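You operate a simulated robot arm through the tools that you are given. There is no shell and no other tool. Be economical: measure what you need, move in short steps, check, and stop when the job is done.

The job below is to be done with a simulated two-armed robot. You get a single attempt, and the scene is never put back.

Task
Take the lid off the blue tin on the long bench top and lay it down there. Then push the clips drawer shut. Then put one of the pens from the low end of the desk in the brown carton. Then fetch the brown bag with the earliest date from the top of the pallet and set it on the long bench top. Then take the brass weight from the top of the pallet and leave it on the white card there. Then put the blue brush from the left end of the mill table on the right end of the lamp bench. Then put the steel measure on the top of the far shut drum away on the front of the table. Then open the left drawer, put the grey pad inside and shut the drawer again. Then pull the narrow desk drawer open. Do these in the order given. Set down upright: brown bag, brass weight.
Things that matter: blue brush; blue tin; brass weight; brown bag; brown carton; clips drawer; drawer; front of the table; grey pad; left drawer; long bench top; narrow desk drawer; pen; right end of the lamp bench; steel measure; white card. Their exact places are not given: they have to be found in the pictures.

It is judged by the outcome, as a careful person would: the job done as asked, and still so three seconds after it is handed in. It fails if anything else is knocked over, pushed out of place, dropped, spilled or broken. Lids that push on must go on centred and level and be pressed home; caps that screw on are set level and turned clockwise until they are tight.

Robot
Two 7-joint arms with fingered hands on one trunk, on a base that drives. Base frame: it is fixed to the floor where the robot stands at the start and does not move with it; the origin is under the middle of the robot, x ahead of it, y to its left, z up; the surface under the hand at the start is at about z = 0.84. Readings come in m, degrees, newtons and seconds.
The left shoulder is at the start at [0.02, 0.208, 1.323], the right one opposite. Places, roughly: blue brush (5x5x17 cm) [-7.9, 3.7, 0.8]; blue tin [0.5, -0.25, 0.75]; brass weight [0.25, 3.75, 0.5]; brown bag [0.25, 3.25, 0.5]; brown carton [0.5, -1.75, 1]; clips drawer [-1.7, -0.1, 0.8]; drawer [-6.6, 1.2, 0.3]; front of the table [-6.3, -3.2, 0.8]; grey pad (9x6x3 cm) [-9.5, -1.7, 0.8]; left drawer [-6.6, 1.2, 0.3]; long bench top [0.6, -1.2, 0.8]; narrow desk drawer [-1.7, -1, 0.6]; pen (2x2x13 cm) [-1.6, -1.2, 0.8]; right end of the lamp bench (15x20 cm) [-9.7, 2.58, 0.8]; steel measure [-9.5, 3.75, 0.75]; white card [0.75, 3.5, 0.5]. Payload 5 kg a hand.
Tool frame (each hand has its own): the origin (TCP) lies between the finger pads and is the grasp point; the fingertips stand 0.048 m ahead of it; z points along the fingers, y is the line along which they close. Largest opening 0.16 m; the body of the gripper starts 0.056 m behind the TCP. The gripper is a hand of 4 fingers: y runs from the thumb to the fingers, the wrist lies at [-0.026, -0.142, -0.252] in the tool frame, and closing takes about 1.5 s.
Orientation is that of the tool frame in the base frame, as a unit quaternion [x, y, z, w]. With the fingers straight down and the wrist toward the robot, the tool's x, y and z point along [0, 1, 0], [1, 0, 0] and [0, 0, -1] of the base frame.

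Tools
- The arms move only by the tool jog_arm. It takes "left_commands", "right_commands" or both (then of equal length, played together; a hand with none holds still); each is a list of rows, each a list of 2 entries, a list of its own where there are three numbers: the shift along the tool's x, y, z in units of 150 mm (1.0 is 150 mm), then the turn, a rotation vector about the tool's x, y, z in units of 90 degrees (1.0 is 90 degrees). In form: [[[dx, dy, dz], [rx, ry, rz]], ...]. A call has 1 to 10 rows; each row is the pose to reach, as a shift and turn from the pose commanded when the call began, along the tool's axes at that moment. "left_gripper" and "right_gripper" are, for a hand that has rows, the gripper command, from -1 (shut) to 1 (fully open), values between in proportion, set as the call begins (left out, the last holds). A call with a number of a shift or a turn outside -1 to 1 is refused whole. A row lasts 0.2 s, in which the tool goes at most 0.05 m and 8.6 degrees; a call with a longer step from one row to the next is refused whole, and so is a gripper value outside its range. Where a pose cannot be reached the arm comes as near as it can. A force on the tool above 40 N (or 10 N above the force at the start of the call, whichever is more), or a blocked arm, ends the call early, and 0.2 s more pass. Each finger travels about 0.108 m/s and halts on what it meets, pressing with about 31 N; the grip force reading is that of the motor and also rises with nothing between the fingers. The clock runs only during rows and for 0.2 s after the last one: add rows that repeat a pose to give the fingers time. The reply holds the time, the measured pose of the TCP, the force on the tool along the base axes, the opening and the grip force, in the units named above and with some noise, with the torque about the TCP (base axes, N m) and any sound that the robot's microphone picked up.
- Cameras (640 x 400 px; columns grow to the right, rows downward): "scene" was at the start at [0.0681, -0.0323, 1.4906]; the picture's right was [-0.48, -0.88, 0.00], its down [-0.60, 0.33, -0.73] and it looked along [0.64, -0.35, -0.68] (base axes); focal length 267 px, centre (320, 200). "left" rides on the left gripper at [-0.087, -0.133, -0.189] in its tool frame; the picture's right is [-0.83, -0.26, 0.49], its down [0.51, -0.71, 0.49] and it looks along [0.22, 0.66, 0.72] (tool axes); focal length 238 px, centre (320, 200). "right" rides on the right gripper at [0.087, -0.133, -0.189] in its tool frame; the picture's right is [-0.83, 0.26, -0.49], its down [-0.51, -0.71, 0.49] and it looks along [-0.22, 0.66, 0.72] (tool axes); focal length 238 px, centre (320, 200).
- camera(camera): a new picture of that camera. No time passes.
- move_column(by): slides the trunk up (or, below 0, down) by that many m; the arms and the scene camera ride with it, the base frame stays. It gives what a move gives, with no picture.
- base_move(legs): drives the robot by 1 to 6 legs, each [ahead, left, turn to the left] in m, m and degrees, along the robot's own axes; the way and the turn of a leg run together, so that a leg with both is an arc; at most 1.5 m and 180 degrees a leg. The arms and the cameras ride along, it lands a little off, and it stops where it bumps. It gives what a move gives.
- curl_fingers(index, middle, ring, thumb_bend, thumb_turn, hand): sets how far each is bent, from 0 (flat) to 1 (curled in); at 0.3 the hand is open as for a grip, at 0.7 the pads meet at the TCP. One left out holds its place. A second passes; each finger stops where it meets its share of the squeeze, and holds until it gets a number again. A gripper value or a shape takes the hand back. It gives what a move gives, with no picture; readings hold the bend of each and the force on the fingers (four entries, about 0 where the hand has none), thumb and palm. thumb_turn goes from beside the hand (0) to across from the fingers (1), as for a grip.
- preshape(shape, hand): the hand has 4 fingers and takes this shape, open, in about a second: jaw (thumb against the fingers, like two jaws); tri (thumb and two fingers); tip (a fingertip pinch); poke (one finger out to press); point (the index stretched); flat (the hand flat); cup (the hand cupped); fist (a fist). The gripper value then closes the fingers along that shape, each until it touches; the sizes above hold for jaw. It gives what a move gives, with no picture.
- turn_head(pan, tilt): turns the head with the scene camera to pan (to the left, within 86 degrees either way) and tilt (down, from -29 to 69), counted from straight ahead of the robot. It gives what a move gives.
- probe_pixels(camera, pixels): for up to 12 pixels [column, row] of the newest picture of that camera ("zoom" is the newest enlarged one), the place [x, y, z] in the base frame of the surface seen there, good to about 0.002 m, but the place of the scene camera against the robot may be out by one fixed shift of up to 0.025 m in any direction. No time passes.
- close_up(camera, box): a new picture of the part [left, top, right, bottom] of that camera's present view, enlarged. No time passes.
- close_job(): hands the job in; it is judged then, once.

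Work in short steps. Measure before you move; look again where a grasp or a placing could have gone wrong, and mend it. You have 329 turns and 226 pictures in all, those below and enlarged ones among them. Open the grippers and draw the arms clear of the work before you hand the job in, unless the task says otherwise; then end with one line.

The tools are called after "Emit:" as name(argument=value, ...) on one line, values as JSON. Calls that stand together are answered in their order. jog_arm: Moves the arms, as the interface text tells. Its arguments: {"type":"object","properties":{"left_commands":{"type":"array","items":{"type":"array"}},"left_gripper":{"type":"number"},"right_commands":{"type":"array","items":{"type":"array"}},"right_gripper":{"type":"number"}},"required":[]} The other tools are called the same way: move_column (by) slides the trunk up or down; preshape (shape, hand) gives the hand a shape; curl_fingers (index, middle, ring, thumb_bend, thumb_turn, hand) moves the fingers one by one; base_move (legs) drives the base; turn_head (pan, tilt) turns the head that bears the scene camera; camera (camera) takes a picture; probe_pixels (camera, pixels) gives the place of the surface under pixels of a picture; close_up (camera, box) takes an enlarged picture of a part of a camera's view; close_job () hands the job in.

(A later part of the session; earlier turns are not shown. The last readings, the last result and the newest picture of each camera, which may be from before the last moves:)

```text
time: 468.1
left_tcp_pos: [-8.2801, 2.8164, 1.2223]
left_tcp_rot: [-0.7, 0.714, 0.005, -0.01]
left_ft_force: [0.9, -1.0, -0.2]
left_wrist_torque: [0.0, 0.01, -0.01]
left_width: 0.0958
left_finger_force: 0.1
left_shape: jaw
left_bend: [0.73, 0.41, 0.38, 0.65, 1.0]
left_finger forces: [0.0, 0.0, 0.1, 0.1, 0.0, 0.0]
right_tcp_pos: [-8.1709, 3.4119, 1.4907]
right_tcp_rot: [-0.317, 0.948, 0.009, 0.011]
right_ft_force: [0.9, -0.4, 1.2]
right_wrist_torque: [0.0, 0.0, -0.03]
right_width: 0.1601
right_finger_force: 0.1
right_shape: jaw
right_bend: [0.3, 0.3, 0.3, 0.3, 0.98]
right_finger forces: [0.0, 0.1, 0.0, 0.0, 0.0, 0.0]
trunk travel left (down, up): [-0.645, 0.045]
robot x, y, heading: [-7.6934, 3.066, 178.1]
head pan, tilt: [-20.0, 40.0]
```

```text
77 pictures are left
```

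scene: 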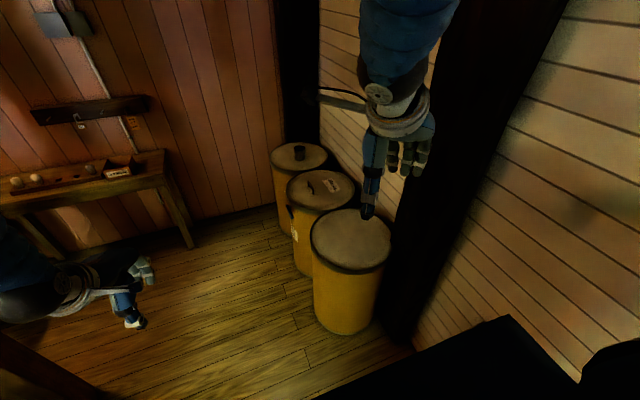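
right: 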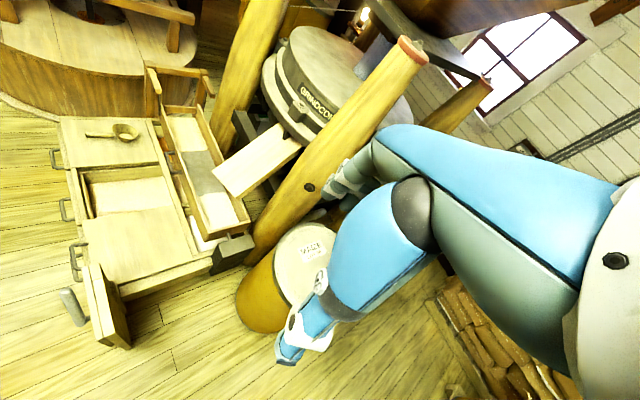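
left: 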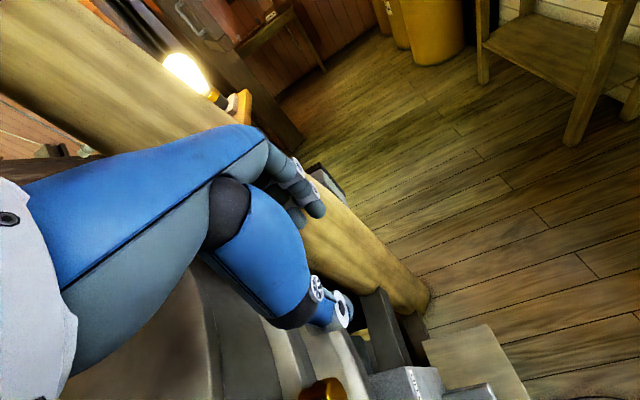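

Drums ahead: the far one bears the steel measure. Now I turn to face the mill table for the brush.

Emit:
base_move(legs=[[0, 0.08, 0], [0, 0, -88]])

Emit:
turn_head(pan=15, tilt=50)

Emit:
camera(camera="scene")

Emit:
camera(camera="left")

```text
time: 473.0
left_tcp_pos: [-7.9359, 3.582, 1.2219]
left_tcp_rot: [0.018, 1.0, 0.009, -0.003]
left_ft_force: [-0.2, -0.2, 0.9]
left_wrist_torque: [-0.03, 0.0, 0.0]
left_width: 0.096
left_finger_force: 0.0
left_shape: jaw
left_bend: [0.73, 0.41, 0.38, 0.65, 1.0]
left_finger forces: [0.0, 0.0, 0.1, 0.1, 0.1, 0.0]
right_tcp_pos: [-7.3443, 3.4633, 1.4901]
right_tcp_rot: [0.452, 0.892, -0.002, 0.014]
right_ft_force: [-0.8, 0.3, -0.9]
right_wrist_torque: [0.02, -0.04, -0.01]
right_width: 0.1602
right_finger_force: 0.1
right_shape: jaw
right_bend: [0.3, 0.3, 0.3, 0.3, 0.97]
right_finger forces: [0.0, 0.0, 0.0, 0.0, 0.0, 0.1]
trunk travel left (down, up): [-0.645, 0.045]
robot x, y, heading: [-7.6909, 2.9874, 87.4]
head pan, tilt: [-20.0, 40.0]
```

```text
time: 474.0
left_tcp_pos: [-7.9371, 3.5814, 1.2216]
left_tcp_rot: [0.018, 1.0, 0.01, -0.004]
left_ft_force: [-0.3, 0.0, -0.2]
left_wrist_torque: [0.0, -0.06, -0.01]
left_width: 0.0961
left_finger_force: 0.0
left_shape: jaw
left_bend: [0.73, 0.41, 0.38, 0.65, 1.0]
left_finger forces: [0.1, 0.0, 0.1, 0.0, 0.1, 0.0]
right_tcp_pos: [-7.3443, 3.4643, 1.4896]
right_tcp_rot: [0.452, 0.892, -0.002, 0.014]
right_ft_force: [0.2, -0.3, -0.8]
right_wrist_torque: [0.02, -0.04, -0.02]
right_width: 0.16
right_finger_force: 0.0
right_shape: jaw
right_bend: [0.3, 0.3, 0.3, 0.3, 0.97]
right_finger forces: [0.0, 0.0, 0.0, 0.0, 0.0, 0.0]
trunk travel left (down, up): [-0.645, 0.045]
robot x, y, heading: [-7.6918, 2.9875, 87.2]
head pan, tilt: [15.0, 50.0]
```

```text
76 pictures are left
```

scene: 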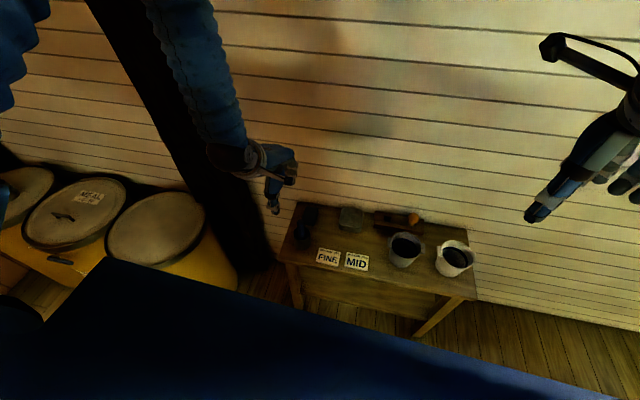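

```text
75 pictures are left
```

left: 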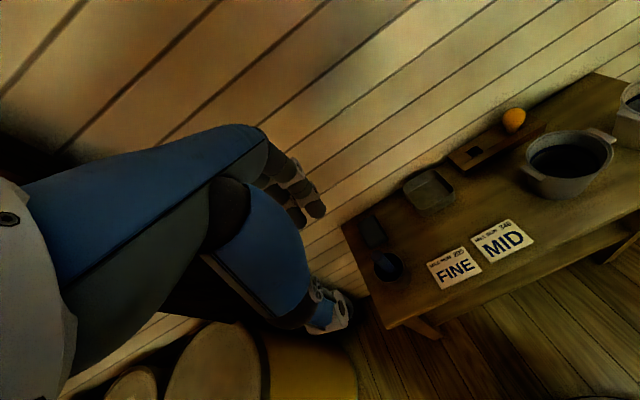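

Emit:
close_up(camera="left", box=[330, 160, 490, 320])

Emit:
close_up(camera="scene", box=[260, 180, 420, 290])

```text
2.50 times, centred on (410, 240) of left
```

zoom: 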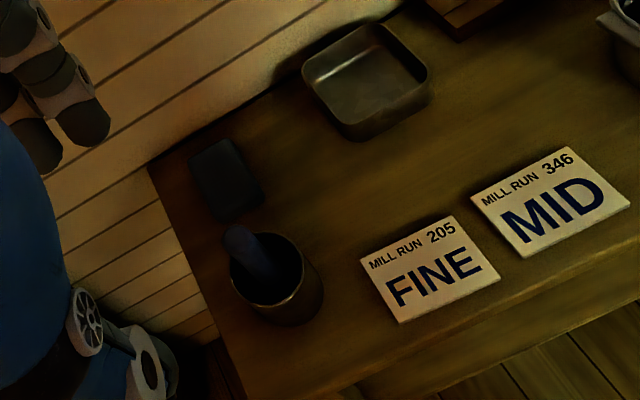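

```text
3.64 times, centred on (340, 235) of scene
```

zoom: 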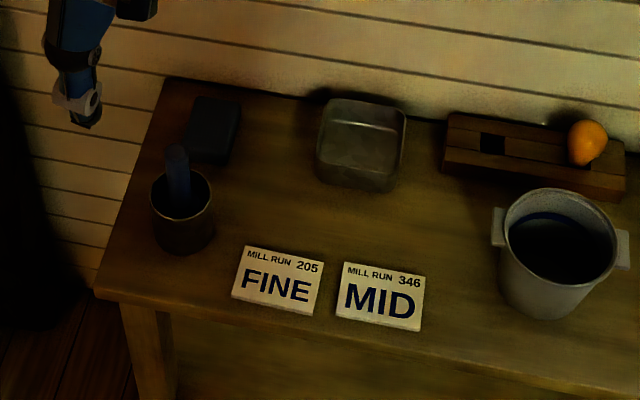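

The blue brush stands handle-up in a small cup at the table's left end. I probe handle and cup.

Emit:
probe_pixels(camera="zoom", pixels=[[176, 150], [178, 175], [180, 200], [155, 200], [208, 200], [182, 245], [215, 120], [280, 280]])

Emit:
probe_pixels(camera="left", pixels=[[387, 257], [391, 263], [395, 268], [374, 262], [404, 272], [380, 232], [400, 284], [384, 254]])

```text
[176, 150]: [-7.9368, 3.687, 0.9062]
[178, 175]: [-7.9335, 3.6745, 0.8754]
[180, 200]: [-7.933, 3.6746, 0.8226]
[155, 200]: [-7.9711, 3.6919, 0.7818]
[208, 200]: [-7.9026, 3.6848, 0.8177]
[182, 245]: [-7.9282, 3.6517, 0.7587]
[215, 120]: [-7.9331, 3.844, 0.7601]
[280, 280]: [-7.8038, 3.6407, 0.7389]
```

```text
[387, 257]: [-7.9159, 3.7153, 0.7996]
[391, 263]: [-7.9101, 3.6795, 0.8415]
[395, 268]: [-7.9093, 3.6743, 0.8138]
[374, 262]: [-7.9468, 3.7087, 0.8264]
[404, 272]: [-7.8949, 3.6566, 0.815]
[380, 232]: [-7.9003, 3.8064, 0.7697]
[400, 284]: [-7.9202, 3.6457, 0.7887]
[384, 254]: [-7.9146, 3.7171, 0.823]
```

Handle axis ≈ (-7.917,3.684), top 0.915, cup rim 0.83. I preshape the left tip pinch, align, and lower partly with the trunk.

Emit:
preshape(shape="tip", hand="left")

Emit:
jog_arm(left_commands=[[[-0.05, 0.25, 0], [0, 0, 0]], [[-0.1, 0.5, 0], [0, 0, 0]], [[-0.1, 0.69, 0], [0, 0, 0]], [[-0.1, 0.69, 0], [0, 0, 0]]], left_gripper=-0.2)

Emit:
move_column(by=-0.22)

Emit:
camera(camera="left")

Emit:
close_up(camera="scene", box=[220, 100, 400, 260])

```text
time: 474.9
left_tcp_pos: [-7.9379, 3.5812, 1.2213]
left_tcp_rot: [0.017, 1.0, 0.01, -0.004]
left_ft_force: [-0.7, 0.8, 0.6]
left_wrist_torque: [0.05, -0.01, -0.02]
left_width: 0.1599
left_finger_force: 0.1
left_shape: tip
left_bend: [0.3, 0.98, 0.99, 0.3, 0.98]
left_finger forces: [0.0, 0.0, 0.1, 0.0, 0.0, 0.0]
right_tcp_pos: [-7.344, 3.4646, 1.4908]
right_tcp_rot: [0.452, 0.892, -0.001, 0.014]
right_ft_force: [-0.2, 0.0, -0.1]
right_wrist_torque: [0.0, 0.01, -0.02]
right_width: 0.16
right_finger_force: 0.1
right_shape: jaw
right_bend: [0.3, 0.3, 0.3, 0.3, 0.97]
right_finger forces: [0.1, 0.0, 0.0, 0.0, 0.0, 0.1]
trunk travel left (down, up): [-0.645, 0.045]
robot x, y, heading: [-7.6918, 2.994, 87.4]
head pan, tilt: [15.0, 50.0]
```

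```text
time: 475.9
left_tcp_pos: [-7.9194, 3.6813, 1.2242]
left_tcp_rot: [0.017, 1.0, 0.01, -0.004]
left_ft_force: [0.2, -0.1, 0.0]
left_wrist_torque: [-0.02, 0.0, -0.02]
left_width: 0.0652
left_finger_force: 0.1
left_shape: tip
left_bend: [0.73, 0.98, 0.99, 0.72, 1.0]
left_finger forces: [0.0, 0.1, 0.0, 0.0, 0.0, 0.1]
right_tcp_pos: [-7.3427, 3.4632, 1.4918]
right_tcp_rot: [0.453, 0.892, -0.001, 0.013]
right_ft_force: [-0.1, 0.0, 0.7]
right_wrist_torque: [-0.04, -0.01, -0.01]
right_width: 0.1601
right_finger_force: 0.1
right_shape: jaw
right_bend: [0.3, 0.3, 0.3, 0.3, 0.97]
right_finger forces: [0.0, 0.0, 0.1, 0.0, 0.0, 0.0]
trunk travel left (down, up): [-0.645, 0.045]
robot x, y, heading: [-7.691, 2.9929, 87.4]
head pan, tilt: [15.0, 50.0]
```

```text
time: 478.3
left_tcp_pos: [-7.9199, 3.682, 1.0048]
left_tcp_rot: [0.017, 1.0, 0.01, -0.004]
left_ft_force: [-0.6, -0.3, 0.1]
left_wrist_torque: [0.01, 0.0, 0.02]
left_width: 0.0649
left_finger_force: 0.0
left_shape: tip
left_bend: [0.73, 0.98, 0.99, 0.72, 1.0]
left_finger forces: [0.0, 0.1, 0.1, 0.0, 0.0, 0.0]
right_tcp_pos: [-7.3441, 3.4634, 1.271]
right_tcp_rot: [0.453, 0.892, -0.001, 0.014]
right_ft_force: [0.4, -0.4, 0.5]
right_wrist_torque: [0.05, 0.04, 0.02]
right_width: 0.16
right_finger_force: 0.1
right_shape: jaw
right_bend: [0.3, 0.3, 0.3, 0.3, 0.97]
right_finger forces: [0.1, 0.0, 0.1, 0.1, 0.0, 0.0]
trunk travel left (down, up): [-0.425, 0.265]
robot x, y, heading: [-7.6919, 2.9895, 87.4]
head pan, tilt: [15.0, 50.0]
```

```text
72 pictures are left
```

left: 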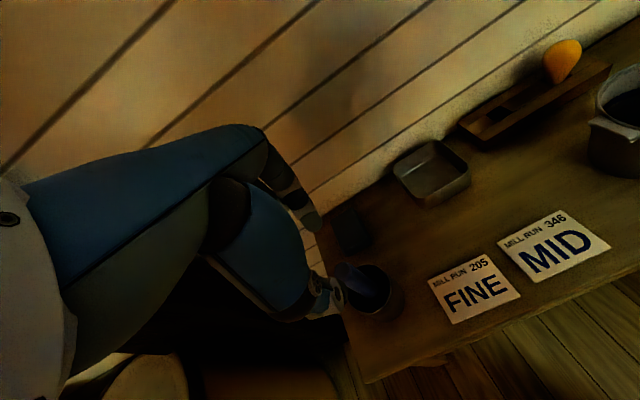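

```text
2.50 times, centred on (310, 180) of scene
```

zoom: 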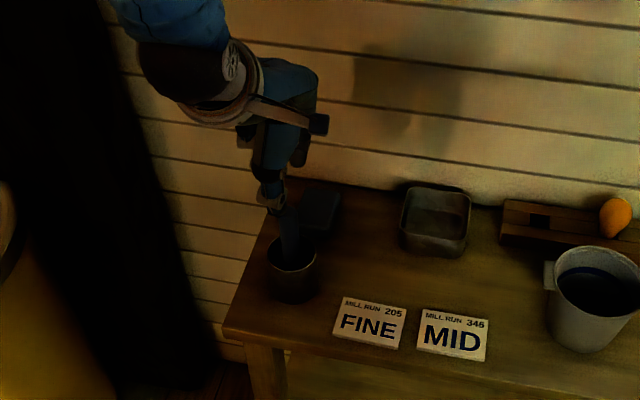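

Emit:
probe_pixels(camera="left", pixels=[[343, 270], [350, 274], [358, 280], [365, 286], [346, 265]])

Emit:
probe_pixels(camera="zoom", pixels=[[289, 215], [289, 235], [291, 255], [272, 205], [268, 175]])

```text
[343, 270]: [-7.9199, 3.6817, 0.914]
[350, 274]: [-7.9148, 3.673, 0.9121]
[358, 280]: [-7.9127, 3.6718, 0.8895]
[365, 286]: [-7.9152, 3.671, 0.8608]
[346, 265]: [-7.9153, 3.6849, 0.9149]
```

```text
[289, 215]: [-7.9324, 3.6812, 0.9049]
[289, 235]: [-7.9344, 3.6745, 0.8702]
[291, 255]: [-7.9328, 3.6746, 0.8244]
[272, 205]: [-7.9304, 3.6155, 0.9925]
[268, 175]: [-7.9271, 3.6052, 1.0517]
```

Aligned. I lower 0.10 m and pinch the handle.

Emit:
jog_arm(left_commands=[[[0, 0, 0.25], [0, 0, 0]], [[0, 0.01, 0.5], [0, 0, 0]], [[0, 0.01, 0.68], [0, 0, 0]], [[0, 0.01, 0.68], [0, 0, 0]]])

Emit:
jog_arm(left_commands=[[[0, 0, 0], [0, 0, 0]], [[0, 0, 0], [0, 0, 0]], [[0, 0, 0], [0, 0, 0]], [[0, 0, 0], [0, 0, 0]]], left_gripper=-1)

Emit:
jog_arm(left_commands=[[[0, 0, -0.2], [0, 0, 0]], [[0, 0, -0.4], [0, 0, 0]], [[0, 0, -0.7], [0, 0, 0]], [[0, 0, -1], [0, 0, 0]], [[0, 0, -1], [0, 0, 0]]])

Emit:
close_up(camera="scene", box=[220, 80, 400, 260])

```text
time: 479.3
left_tcp_pos: [-7.9208, 3.6857, 0.9031]
left_tcp_rot: [0.017, 1.0, 0.01, -0.004]
left_ft_force: [-0.4, 0.0, 0.3]
left_wrist_torque: [0.01, 0.03, 0.01]
left_width: 0.0649
left_finger_force: 0.1
left_shape: tip
left_bend: [0.73, 0.98, 0.99, 0.72, 1.0]
left_finger forces: [0.0, 0.1, 0.1, 0.0, 0.1, 0.0]
right_tcp_pos: [-7.3436, 3.4643, 1.2707]
right_tcp_rot: [0.452, 0.892, -0.001, 0.014]
right_ft_force: [0.4, 0.2, -1.0]
right_wrist_torque: [0.02, -0.02, 0.0]
right_width: 0.16
right_finger_force: 0.0
right_shape: jaw
right_bend: [0.3, 0.3, 0.3, 0.3, 0.97]
right_finger forces: [0.1, 0.0, 0.0, 0.0, 0.0, 0.1]
trunk travel left (down, up): [-0.425, 0.265]
robot x, y, heading: [-7.6918, 2.9874, 87.0]
head pan, tilt: [15.0, 50.0]
```

```text
time: 480.3
left_tcp_pos: [-7.9204, 3.6851, 0.9032]
left_tcp_rot: [0.016, 1.0, 0.009, -0.004]
left_ft_force: [0.1, 0.6, 0.3]
left_wrist_torque: [0.01, -0.01, 0.01]
left_width: 0.0224
left_finger_force: 31.2
left_shape: tip
left_bend: [0.66, 1.0, 1.0, 0.74, 1.0]
left_finger forces: [27.1, 0.0, 0.1, 0.0, 27.2, 0.0]
right_tcp_pos: [-7.3435, 3.4632, 1.2704]
right_tcp_rot: [0.454, 0.891, -0.001, 0.014]
right_ft_force: [-1.0, 0.2, -0.3]
right_wrist_torque: [0.02, 0.0, 0.03]
right_width: 0.16
right_finger_force: 0.0
right_shape: jaw
right_bend: [0.3, 0.3, 0.3, 0.3, 0.97]
right_finger forces: [0.0, 0.0, 0.1, 0.0, 0.0, 0.0]
trunk travel left (down, up): [-0.425, 0.265]
robot x, y, heading: [-7.6922, 2.9883, 87.2]
head pan, tilt: [15.0, 50.0]
```

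```text
time: 481.5
left_tcp_pos: [-7.9205, 3.6843, 1.0501]
left_tcp_rot: [0.017, 1.0, 0.009, -0.003]
left_ft_force: [-0.4, 0.4, -0.8]
left_wrist_torque: [-0.05, -0.01, -0.01]
left_width: 0.0222
left_finger_force: 31.6
left_shape: tip
left_bend: [0.66, 1.0, 1.0, 0.74, 1.0]
left_finger forces: [27.3, 0.0, 0.0, 0.0, 27.4, 0.0]
right_tcp_pos: [-7.3444, 3.465, 1.2709]
right_tcp_rot: [0.452, 0.892, -0.002, 0.014]
right_ft_force: [-0.3, 1.0, 0.3]
right_wrist_torque: [-0.08, -0.03, -0.01]
right_width: 0.16
right_finger_force: 0.0
right_shape: jaw
right_bend: [0.3, 0.3, 0.3, 0.3, 0.97]
right_finger forces: [0.1, 0.0, 0.0, 0.0, 0.0, 0.1]
trunk travel left (down, up): [-0.425, 0.265]
robot x, y, heading: [-7.6914, 2.9844, 87.2]
head pan, tilt: [15.0, 50.0]
```

```text
2.22 times, centred on (310, 170) of scene
```

zoom: 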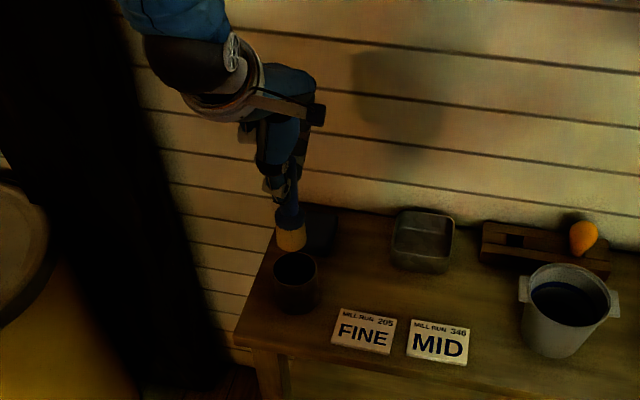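

The brush is out of the cup. I raise the trunk 0.2, back off, turn west and drive to the lamp bench.

Emit:
move_column(by=0.2)

Emit:
base_move(legs=[[-0.15, 0, 0], [0, 0, 92.8], [0.9, 0, 0]])

Emit:
turn_head(pan=15, tilt=30)

Emit:
camera(camera="scene")

```text
time: 483.6
left_tcp_pos: [-7.9201, 3.683, 1.2511]
left_tcp_rot: [0.018, 1.0, 0.009, -0.003]
left_ft_force: [-0.3, -0.3, -0.6]
left_wrist_torque: [-0.01, -0.03, 0.01]
left_width: 0.0221
left_finger_force: 30.8
left_shape: tip
left_bend: [0.66, 1.0, 1.0, 0.74, 1.0]
left_finger forces: [27.2, 0.1, 0.0, 0.1, 27.4, 0.0]
right_tcp_pos: [-7.3439, 3.4638, 1.4704]
right_tcp_rot: [0.453, 0.891, -0.001, 0.014]
right_ft_force: [0.0, -0.2, -0.7]
right_wrist_torque: [-0.04, -0.01, -0.03]
right_width: 0.1601
right_finger_force: 0.1
right_shape: jaw
right_bend: [0.3, 0.3, 0.3, 0.3, 0.97]
right_finger forces: [0.0, 0.1, 0.0, 0.0, 0.1, 0.0]
trunk travel left (down, up): [-0.625, 0.065]
robot x, y, heading: [-7.6909, 2.991, 87.4]
head pan, tilt: [15.0, 50.0]
```

```text
time: 493.2
left_tcp_pos: [-9.2555, 2.5594, 1.2523]
left_tcp_rot: [0.717, -0.697, -0.003, 0.01]
left_ft_force: [0.8, 0.6, -0.6]
left_wrist_torque: [0.01, 0.0, 0.0]
left_width: 0.022
left_finger_force: 30.9
left_shape: tip
left_bend: [0.66, 1.0, 1.0, 0.74, 1.0]
left_finger forces: [26.9, 0.1, 0.0, 0.1, 27.1, 0.0]
right_tcp_pos: [-9.074, 3.1497, 1.4712]
right_tcp_rot: [-0.34, 0.94, 0.009, 0.011]
right_ft_force: [-0.2, 0.0, -0.2]
right_wrist_torque: [0.01, 0.04, 0.02]
right_width: 0.1601
right_finger_force: 0.0
right_shape: jaw
right_bend: [0.3, 0.3, 0.3, 0.3, 0.97]
right_finger forces: [0.0, 0.0, 0.0, 0.0, 0.0, 0.0]
trunk travel left (down, up): [-0.625, 0.065]
robot x, y, heading: [-8.5776, 2.8315, -179.1]
head pan, tilt: [15.0, 50.0]
```

```text
time: 494.0
left_tcp_pos: [-9.2558, 2.5591, 1.2523]
left_tcp_rot: [0.717, -0.697, -0.004, 0.01]
left_ft_force: [-0.1, -0.2, -0.6]
left_wrist_torque: [-0.01, -0.02, 0.0]
left_width: 0.0215
left_finger_force: 30.7
left_shape: tip
left_bend: [0.66, 1.0, 1.0, 0.74, 1.0]
left_finger forces: [26.8, 0.0, 0.0, 0.0, 27.1, 0.1]
right_tcp_pos: [-9.0738, 3.1478, 1.4703]
right_tcp_rot: [-0.34, 0.94, 0.009, 0.011]
right_ft_force: [-1.0, 0.5, -0.6]
right_wrist_torque: [0.02, 0.0, -0.02]
right_width: 0.1602
right_finger_force: 0.0
right_shape: jaw
right_bend: [0.3, 0.3, 0.3, 0.3, 0.97]
right_finger forces: [0.1, 0.0, 0.0, 0.0, 0.0, 0.1]
trunk travel left (down, up): [-0.625, 0.065]
robot x, y, heading: [-8.5777, 2.8302, -179.4]
head pan, tilt: [15.0, 30.0]
```

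```text
69 pictures are left
```

scene: 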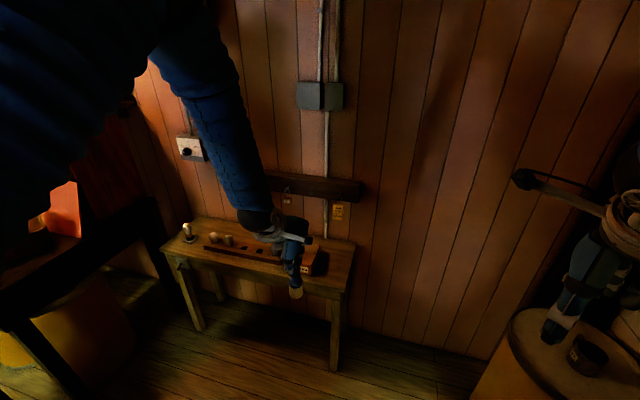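

Emit:
close_up(camera="scene", box=[170, 190, 370, 310])

Emit:
probe_pixels(camera="scene", pixels=[[352, 245], [345, 292], [338, 265], [322, 262], [310, 265], [300, 268], [325, 280], [330, 245], [295, 290], [590, 355], [585, 345], [545, 330]])

Emit:
camera(camera="left")

```text
3.20 times, centred on (270, 250) of scene
```

zoom: 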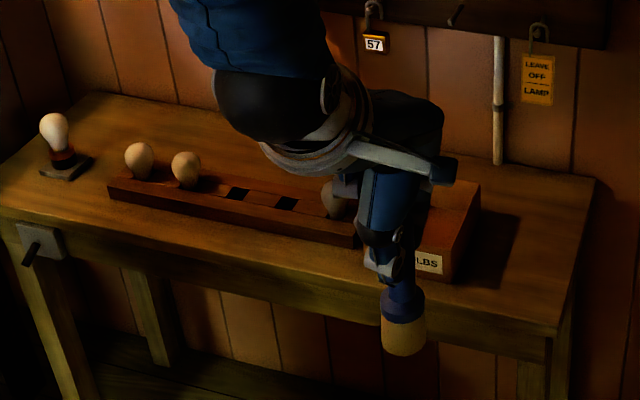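

```text
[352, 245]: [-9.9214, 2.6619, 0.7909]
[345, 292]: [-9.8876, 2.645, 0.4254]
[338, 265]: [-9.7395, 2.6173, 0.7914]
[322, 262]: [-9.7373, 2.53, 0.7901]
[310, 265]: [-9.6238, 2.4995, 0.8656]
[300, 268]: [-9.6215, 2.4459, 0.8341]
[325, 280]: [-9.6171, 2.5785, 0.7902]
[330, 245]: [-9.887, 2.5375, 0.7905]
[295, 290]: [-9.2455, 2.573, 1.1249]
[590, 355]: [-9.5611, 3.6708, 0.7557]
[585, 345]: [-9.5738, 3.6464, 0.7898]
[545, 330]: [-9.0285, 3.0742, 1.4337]
```

```text
67 pictures are left
```

left: 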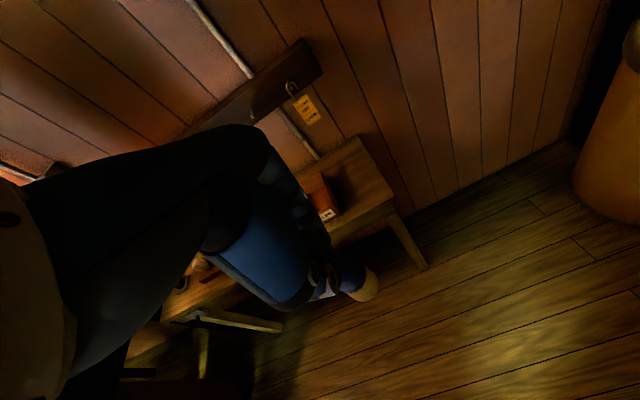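

Right end is free between the box (y≈2.50) and the bench end (2.66). Target for the brush: (-9.70,2.585). I drive 0.40 m ahead and trim.

Emit:
base_move(legs=[[0.4, -0.02, -0.6]])

Emit:
camera(camera="left")

```text
time: 496.5
left_tcp_pos: [-9.6598, 2.58, 1.2521]
left_tcp_rot: [0.714, -0.7, -0.003, 0.01]
left_ft_force: [-0.4, -0.1, -0.4]
left_wrist_torque: [0.0, 0.03, 0.02]
left_width: 0.022
left_finger_force: 31.4
left_shape: tip
left_bend: [0.66, 1.0, 1.0, 0.74, 1.0]
left_finger forces: [26.8, 0.0, 0.0, 0.0, 27.1, 0.1]
right_tcp_pos: [-9.4724, 3.1681, 1.4702]
right_tcp_rot: [-0.336, 0.942, 0.009, 0.01]
right_ft_force: [1.3, -0.2, 0.3]
right_wrist_torque: [0.01, 0.02, 0.0]
right_width: 0.1599
right_finger_force: 0.2
right_shape: jaw
right_bend: [0.3, 0.3, 0.3, 0.3, 0.97]
right_finger forces: [0.0, 0.1, 0.1, 0.0, 0.0, 0.1]
trunk travel left (down, up): [-0.625, 0.065]
robot x, y, heading: [-8.9778, 2.8471, -179.5]
head pan, tilt: [15.0, 30.0]
```

```text
66 pictures are left
```

left: 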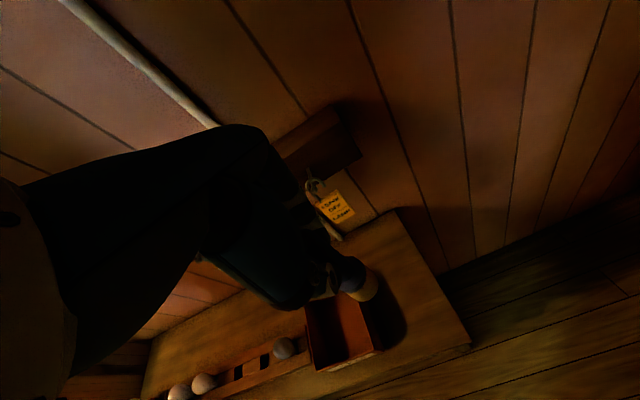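

Emit:
probe_pixels(camera="left", pixels=[[375, 345], [350, 300], [400, 300], [468, 345], [398, 215], [420, 330], [365, 285], [340, 212]])

Emit:
move_column(by=-0.2)

Emit:
camera(camera="left")

```text
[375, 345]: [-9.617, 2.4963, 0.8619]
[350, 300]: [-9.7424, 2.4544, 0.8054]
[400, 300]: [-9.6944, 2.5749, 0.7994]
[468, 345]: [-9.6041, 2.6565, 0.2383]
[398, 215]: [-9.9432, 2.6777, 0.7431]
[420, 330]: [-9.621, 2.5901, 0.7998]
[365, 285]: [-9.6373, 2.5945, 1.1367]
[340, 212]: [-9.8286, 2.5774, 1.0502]
```

```text
time: 498.7
left_tcp_pos: [-9.6597, 2.5798, 1.0526]
left_tcp_rot: [0.714, -0.7, -0.004, 0.009]
left_ft_force: [0.6, -0.5, -0.2]
left_wrist_torque: [-0.03, 0.01, 0.0]
left_width: 0.022
left_finger_force: 31.3
left_shape: tip
left_bend: [0.66, 1.0, 1.0, 0.74, 1.0]
left_finger forces: [26.7, 0.0, 0.0, 0.0, 27.1, 0.1]
right_tcp_pos: [-9.4737, 3.1694, 1.2714]
right_tcp_rot: [-0.336, 0.942, 0.009, 0.011]
right_ft_force: [-0.3, -0.1, -0.6]
right_wrist_torque: [0.0, -0.02, -0.05]
right_width: 0.1599
right_finger_force: 0.1
right_shape: jaw
right_bend: [0.3, 0.3, 0.3, 0.3, 0.97]
right_finger forces: [0.0, 0.1, 0.1, 0.1, 0.0, 0.0]
trunk travel left (down, up): [-0.425, 0.265]
robot x, y, heading: [-8.9836, 2.8487, -179.6]
head pan, tilt: [15.0, 30.0]
```

```text
65 pictures are left
```

left: 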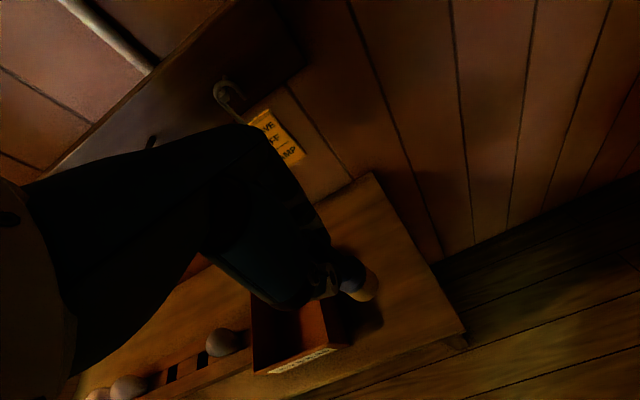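

Position fine. I shift 2 cm in and lower slowly to contact.

Emit:
jog_arm(left_commands=[[[-0.04, 0.13, 0.2], [0, 0, 0]], [[-0.04, 0.13, 0.4], [0, 0, 0]], [[-0.04, 0.13, 0.52], [0, 0, 0]], [[-0.04, 0.13, 0.58], [0, 0, 0]], [[-0.04, 0.13, 0.62], [0, 0, 0]], [[-0.04, 0.13, 0.66], [0, 0, 0]], [[-0.04, 0.13, 0.7], [0, 0, 0]], [[-0.04, 0.13, 0.74], [0, 0, 0]]])

Emit:
camera(camera="left")

```text
time: 500.3
left_tcp_pos: [-9.689, 2.5835, 0.9574]
left_tcp_rot: [0.714, -0.7, -0.01, 0.015]
left_ft_force: [4.1, 0.1, 29.0]
left_wrist_torque: [0.05, -0.73, 0.01]
left_width: 0.024
left_finger_force: 31.3
left_shape: tip
left_bend: [0.66, 1.0, 1.0, 0.75, 1.0]
left_finger forces: [29.7, 0.0, 0.1, 0.0, 37.2, 0.0]
right_tcp_pos: [-9.4734, 3.1673, 1.2708]
right_tcp_rot: [-0.337, 0.941, 0.009, 0.01]
right_ft_force: [-0.2, -0.8, -1.1]
right_wrist_torque: [0.07, -0.11, 0.0]
right_width: 0.1598
right_finger_force: 0.0
right_shape: jaw
right_bend: [0.3, 0.3, 0.3, 0.3, 0.97]
right_finger forces: [0.0, 0.1, 0.1, 0.0, 0.1, 0.1]
trunk travel left (down, up): [-0.425, 0.265]
robot x, y, heading: [-8.98, 2.8411, -179.3]
head pan, tilt: [15.0, 30.0]
stopped in row 8 (left hand): the force on the tool passed its limit at 47 N (the readings are from after the stop); the commanded pose is now the measured one
```

```text
64 pictures are left
```

left: 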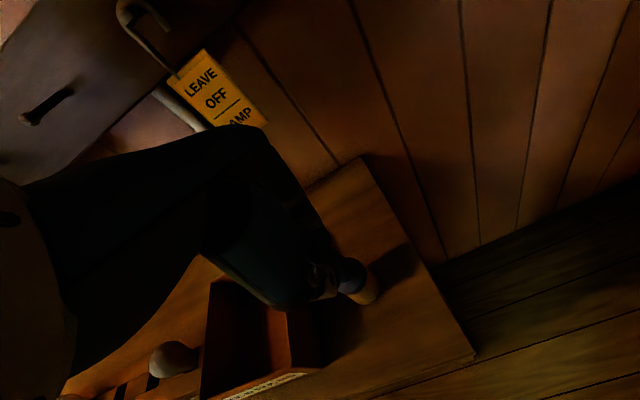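

Contact. I ease 2 mm and open slowly, then raise.

Emit:
jog_arm(left_commands=[[[0, 0, -0.02], [0, 0, 0]], [[0, 0, -0.02], [0, 0, 0]], [[0, 0, -0.02], [0, 0, 0]], [[0, 0, -0.02], [0, 0, 0]]], left_gripper=-0.3)

Emit:
jog_arm(left_commands=[[[0, 0, -0.15], [0, 0, 0]], [[0, 0, -0.35], [0, 0, 0]], [[0, 0, -0.6], [0, 0, 0]], [[0, 0, -0.9], [0, 0, 0]]])

Emit:
camera(camera="left")

```text
time: 501.3
left_tcp_pos: [-9.6873, 2.584, 0.957]
left_tcp_rot: [0.714, -0.7, -0.008, 0.013]
left_ft_force: [-0.6, -0.8, -0.4]
left_wrist_torque: [0.0, -0.01, 0.01]
left_width: 0.0558
left_finger_force: 0.0
left_shape: tip
left_bend: [0.73, 0.98, 0.99, 0.73, 1.0]
left_finger forces: [0.1, 0.0, 0.0, 0.0, 0.0, 0.0]
right_tcp_pos: [-9.4745, 3.1683, 1.27]
right_tcp_rot: [-0.336, 0.942, 0.01, 0.011]
right_ft_force: [-0.3, 0.1, -0.2]
right_wrist_torque: [0.02, -0.02, 0.02]
right_width: 0.1601
right_finger_force: 0.1
right_shape: jaw
right_bend: [0.3, 0.3, 0.3, 0.3, 0.97]
right_finger forces: [0.0, 0.0, 0.0, 0.1, 0.0, 0.0]
trunk travel left (down, up): [-0.425, 0.265]
robot x, y, heading: [-8.9817, 2.8469, -179.7]
head pan, tilt: [15.0, 30.0]
```

```text
time: 502.3
left_tcp_pos: [-9.679, 2.5857, 1.0925]
left_tcp_rot: [0.714, -0.7, -0.006, 0.013]
left_ft_force: [2.5, 0.3, -2.0]
left_wrist_torque: [-0.02, 0.3, 0.05]
left_width: 0.0555
left_finger_force: 0.1
left_shape: tip
left_bend: [0.73, 0.98, 0.99, 0.73, 1.0]
left_finger forces: [0.0, 0.0, 0.1, 0.0, 0.0, 0.0]
right_tcp_pos: [-9.4722, 3.1689, 1.2706]
right_tcp_rot: [-0.337, 0.942, 0.009, 0.01]
right_ft_force: [1.7, -0.3, -0.2]
right_wrist_torque: [0.02, 0.09, -0.02]
right_width: 0.16
right_finger_force: 0.0
right_shape: jaw
right_bend: [0.3, 0.3, 0.3, 0.3, 0.97]
right_finger forces: [0.1, 0.0, 0.0, 0.0, 0.0, 0.0]
trunk travel left (down, up): [-0.425, 0.265]
robot x, y, heading: [-8.9827, 2.8441, -179.6]
head pan, tilt: [15.0, 30.0]
```

```text
63 pictures are left
```

left: 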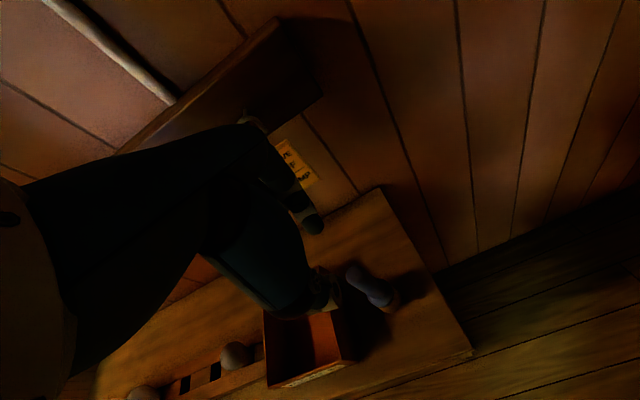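

The brush stands on the right end. Now the steel measure: I raise the trunk, turn right 35° and look at the far drum with the right hand's camera.

Emit:
move_column(by=0.15)

Emit:
base_move(legs=[[0, 0, -35]])

Emit:
camera(camera="right")

Emit:
turn_head(pan=-20, tilt=45)

Emit:
camera(camera="scene")

```text
time: 504.1
left_tcp_pos: [-9.6826, 2.5834, 1.2408]
left_tcp_rot: [0.714, -0.7, -0.007, 0.013]
left_ft_force: [-0.3, 0.7, -0.2]
left_wrist_torque: [0.02, -0.03, -0.02]
left_width: 0.056
left_finger_force: 0.2
left_shape: tip
left_bend: [0.73, 0.98, 0.99, 0.73, 1.0]
left_finger forces: [0.0, 0.0, 0.1, 0.0, 0.0, 0.0]
right_tcp_pos: [-9.4741, 3.1688, 1.421]
right_tcp_rot: [-0.336, 0.942, 0.009, 0.011]
right_ft_force: [-0.3, -0.1, 0.1]
right_wrist_torque: [0.0, -0.04, 0.02]
right_width: 0.1601
right_finger_force: 0.0
right_shape: jaw
right_bend: [0.3, 0.3, 0.3, 0.3, 0.97]
right_finger forces: [0.0, 0.1, 0.0, 0.0, 0.0, 0.0]
trunk travel left (down, up): [-0.575, 0.115]
robot x, y, heading: [-8.979, 2.8449, -179.7]
head pan, tilt: [15.0, 30.0]
```

```text
time: 506.1
left_tcp_pos: [-9.7064, 3.0296, 1.2419]
left_tcp_rot: [-0.473, 0.881, 0.011, -0.01]
left_ft_force: [0.6, 0.1, -0.7]
left_wrist_torque: [-0.01, 0.02, -0.03]
left_width: 0.0556
left_finger_force: 0.0
left_shape: tip
left_bend: [0.73, 0.98, 0.99, 0.73, 1.0]
left_finger forces: [0.1, 0.1, 0.0, 0.0, 0.0, 0.0]
right_tcp_pos: [-9.2023, 3.3922, 1.4199]
right_tcp_rot: [-0.041, 0.999, 0.006, 0.012]
right_ft_force: [0.7, -0.3, -0.4]
right_wrist_torque: [-0.01, 0.01, 0.01]
right_width: 0.1601
right_finger_force: 0.0
right_shape: jaw
right_bend: [0.3, 0.3, 0.3, 0.3, 0.97]
right_finger forces: [0.1, 0.0, 0.0, 0.0, 0.0, 0.1]
trunk travel left (down, up): [-0.575, 0.115]
robot x, y, heading: [-8.9775, 2.8445, 145.6]
head pan, tilt: [15.0, 30.0]
```

```text
62 pictures are left
```

right: 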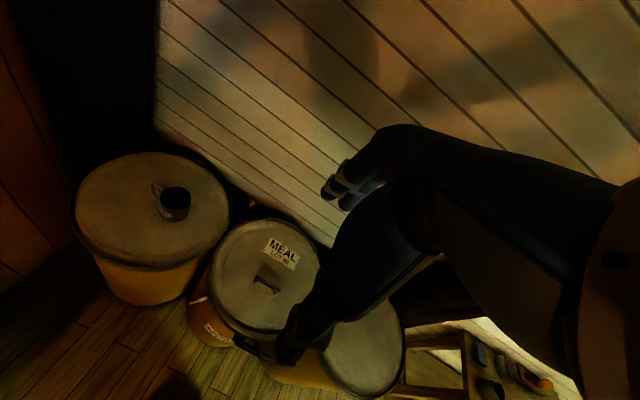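

```text
time: 507.2
left_tcp_pos: [-9.7059, 3.0306, 1.2416]
left_tcp_rot: [-0.472, 0.881, 0.011, -0.01]
left_ft_force: [0.7, -0.4, -0.4]
left_wrist_torque: [0.02, -0.07, -0.01]
left_width: 0.056
left_finger_force: 0.1
left_shape: tip
left_bend: [0.73, 0.98, 0.99, 0.73, 1.0]
left_finger forces: [0.0, 0.0, 0.0, 0.0, 0.1, 0.0]
right_tcp_pos: [-9.2015, 3.3919, 1.4212]
right_tcp_rot: [-0.04, 0.999, 0.006, 0.012]
right_ft_force: [-0.5, -0.4, -0.3]
right_wrist_torque: [0.02, -0.02, 0.01]
right_width: 0.16
right_finger_force: 0.1
right_shape: jaw
right_bend: [0.3, 0.3, 0.3, 0.3, 0.97]
right_finger forces: [0.0, 0.0, 0.0, 0.0, 0.1, 0.1]
trunk travel left (down, up): [-0.575, 0.115]
robot x, y, heading: [-8.9815, 2.8494, 145.5]
head pan, tilt: [-20.0, 45.0]
```

```text
61 pictures are left
```

scene: 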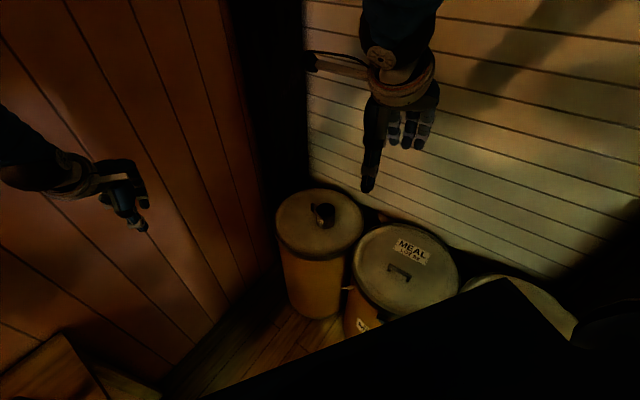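

Emit:
close_up(camera="right", box=[110, 150, 250, 260])

Emit:
probe_pixels(camera="right", pixels=[[175, 195], [165, 192], [188, 195], [177, 207], [177, 216], [156, 188], [150, 220], [268, 282], [175, 187]])

```text
3.64 times, centred on (180, 205) of right
```

zoom: 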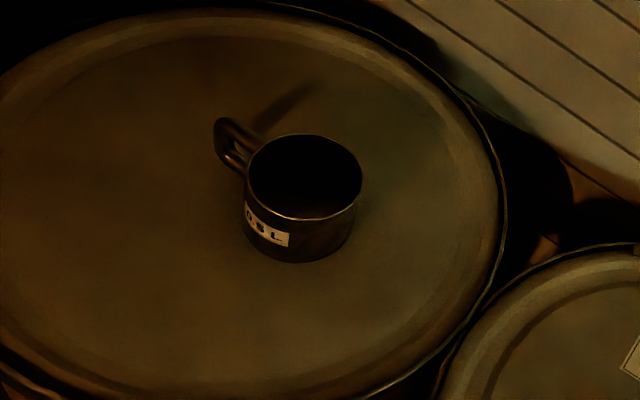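

```text
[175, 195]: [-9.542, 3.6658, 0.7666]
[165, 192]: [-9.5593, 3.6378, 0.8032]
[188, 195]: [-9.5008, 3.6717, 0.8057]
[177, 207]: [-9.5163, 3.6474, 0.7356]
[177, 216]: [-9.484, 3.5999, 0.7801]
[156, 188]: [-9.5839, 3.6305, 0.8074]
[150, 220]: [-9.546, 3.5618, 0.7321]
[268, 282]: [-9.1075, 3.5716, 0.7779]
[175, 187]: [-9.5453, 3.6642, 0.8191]
```

The steel measure is a mug: centre (-9.516,3.631), radius 0.044, z 0.732–0.806, handle toward -x. I move 0.1 m ahead and bring the right hand over it.

Emit:
base_move(legs=[[0.1, 0, 0]])

Emit:
jog_arm(right_commands=[[[0.2, 0.18, 0], [0, 0, 0]], [[0.4, 0.36, 0], [0, 0, 0]], [[0.6, 0.54, 0], [0, 0, 0]], [[0.73, 0.67, 0], [0, 0, 0]], [[0.73, 0.67, 0], [0, 0, 0]]], right_gripper=0.8)

Emit:
jog_arm(right_commands=[[[0.2, 0.18, 0], [0, 0, 0]], [[0.4, 0.36, 0], [0, 0, 0]], [[0.6, 0.54, 0], [0, 0, 0]], [[0.73, 0.67, 0], [0, 0, 0]], [[0.73, 0.67, 0], [0, 0, 0]]])

Emit:
move_column(by=-0.4)

Emit:
camera(camera="right")

```text
time: 508.3
left_tcp_pos: [-9.7874, 3.087, 1.2418]
left_tcp_rot: [-0.473, 0.881, 0.011, -0.01]
left_ft_force: [-0.1, 0.3, 0.3]
left_wrist_torque: [0.0, -0.03, 0.02]
left_width: 0.0556
left_finger_force: 0.1
left_shape: tip
left_bend: [0.73, 0.98, 0.99, 0.73, 1.0]
left_finger forces: [0.0, 0.0, 0.0, 0.0, 0.1, 0.0]
right_tcp_pos: [-9.2849, 3.4471, 1.4202]
right_tcp_rot: [-0.039, 0.999, 0.006, 0.013]
right_ft_force: [0.1, 0.3, -0.1]
right_wrist_torque: [-0.02, -0.05, 0.03]
right_width: 0.1603
right_finger_force: 0.0
right_shape: jaw
right_bend: [0.3, 0.3, 0.3, 0.3, 0.97]
right_finger forces: [0.0, 0.0, 0.1, 0.0, 0.0, 0.0]
trunk travel left (down, up): [-0.575, 0.115]
robot x, y, heading: [-9.0634, 2.905, 145.8]
head pan, tilt: [-20.0, 45.0]
```

```text
time: 509.5
left_tcp_pos: [-9.7882, 3.0874, 1.2422]
left_tcp_rot: [-0.472, 0.881, 0.012, -0.01]
left_ft_force: [0.6, 0.1, 0.4]
left_wrist_torque: [0.0, -0.01, -0.03]
left_width: 0.0557
left_finger_force: 0.1
left_shape: tip
left_bend: [0.73, 0.98, 0.99, 0.73, 1.0]
left_finger forces: [0.1, 0.0, 0.0, 0.1, 0.0, 0.1]
right_tcp_pos: [-9.4031, 3.5409, 1.4194]
right_tcp_rot: [-0.039, 0.999, 0.006, 0.013]
right_ft_force: [0.2, -0.4, 0.0]
right_wrist_torque: [0.03, 0.04, 0.0]
right_width: 0.1441
right_finger_force: 0.0
right_shape: jaw
right_bend: [0.27, 0.32, 0.31, 0.38, 0.98]
right_finger forces: [0.0, 0.0, 0.0, 0.1, 0.1, 0.0]
trunk travel left (down, up): [-0.575, 0.115]
robot x, y, heading: [-9.0624, 2.9015, 145.7]
head pan, tilt: [-20.0, 45.0]
```

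```text
time: 510.7
left_tcp_pos: [-9.7872, 3.0874, 1.2418]
left_tcp_rot: [-0.473, 0.881, 0.012, -0.01]
left_ft_force: [0.8, 0.0, 0.0]
left_wrist_torque: [0.04, 0.08, 0.03]
left_width: 0.0557
left_finger_force: 0.1
left_shape: tip
left_bend: [0.73, 0.98, 0.99, 0.73, 1.0]
left_finger forces: [0.0, 0.0, 0.1, 0.1, 0.1, 0.0]
right_tcp_pos: [-9.5189, 3.6304, 1.418]
right_tcp_rot: [-0.039, 0.999, 0.006, 0.011]
right_ft_force: [1.2, 0.3, 0.0]
right_wrist_torque: [0.06, 0.06, 0.01]
right_width: 0.1439
right_finger_force: 0.0
right_shape: jaw
right_bend: [0.27, 0.32, 0.31, 0.38, 0.98]
right_finger forces: [0.0, 0.0, 0.0, 0.0, 0.0, 0.0]
trunk travel left (down, up): [-0.575, 0.115]
robot x, y, heading: [-9.0645, 2.9004, 145.8]
head pan, tilt: [-20.0, 45.0]
```

```text
time: 514.5
left_tcp_pos: [-9.7892, 3.0882, 0.8428]
left_tcp_rot: [-0.473, 0.881, 0.012, -0.01]
left_ft_force: [0.1, 0.6, 0.1]
left_wrist_torque: [0.02, 0.04, -0.01]
left_width: 0.0558
left_finger_force: 0.1
left_shape: tip
left_bend: [0.73, 0.98, 0.99, 0.73, 1.0]
left_finger forces: [0.0, 0.0, 0.2, 0.0, 0.1, 0.0]
right_tcp_pos: [-9.5205, 3.6324, 1.0165]
right_tcp_rot: [-0.04, 0.999, 0.005, 0.013]
right_ft_force: [0.8, 0.0, -0.1]
right_wrist_torque: [0.02, -0.01, 0.02]
right_width: 0.1443
right_finger_force: 0.1
right_shape: jaw
right_bend: [0.27, 0.32, 0.31, 0.38, 0.98]
right_finger forces: [0.0, 0.0, 0.0, 0.1, 0.1, 0.0]
trunk travel left (down, up): [-0.175, 0.515]
robot x, y, heading: [-9.0605, 2.9027, 145.6]
head pan, tilt: [-20.0, 45.0]
```

```text
59 pictures are left
```

right: 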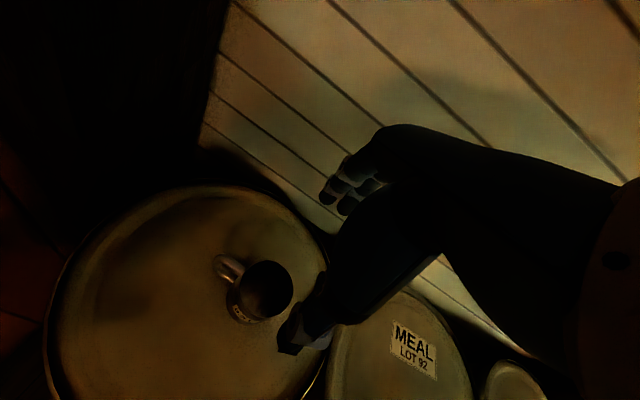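

Emit:
close_up(camera="right", box=[190, 230, 330, 350])

Emit:
probe_pixels(camera="right", pixels=[[292, 287], [242, 283], [262, 264], [285, 268], [250, 310], [272, 318], [215, 262], [290, 310]])

```text
3.33 times, centred on (260, 290) of right
```

zoom: 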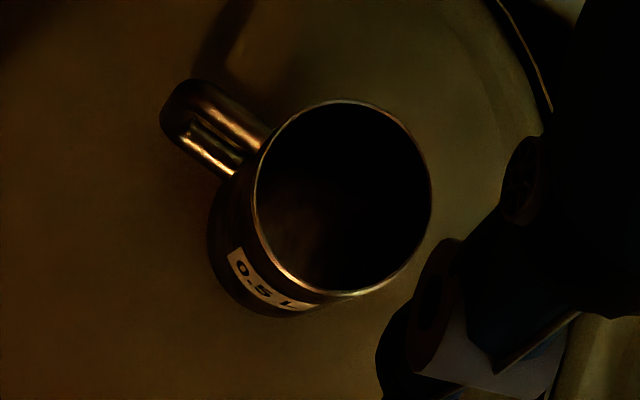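

```text
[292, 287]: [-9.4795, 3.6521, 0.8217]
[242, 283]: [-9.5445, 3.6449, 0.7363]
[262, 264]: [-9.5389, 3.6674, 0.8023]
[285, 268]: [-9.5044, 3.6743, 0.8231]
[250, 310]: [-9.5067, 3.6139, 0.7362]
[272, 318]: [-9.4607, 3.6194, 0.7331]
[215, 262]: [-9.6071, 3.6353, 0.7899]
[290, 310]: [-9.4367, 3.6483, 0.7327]
```

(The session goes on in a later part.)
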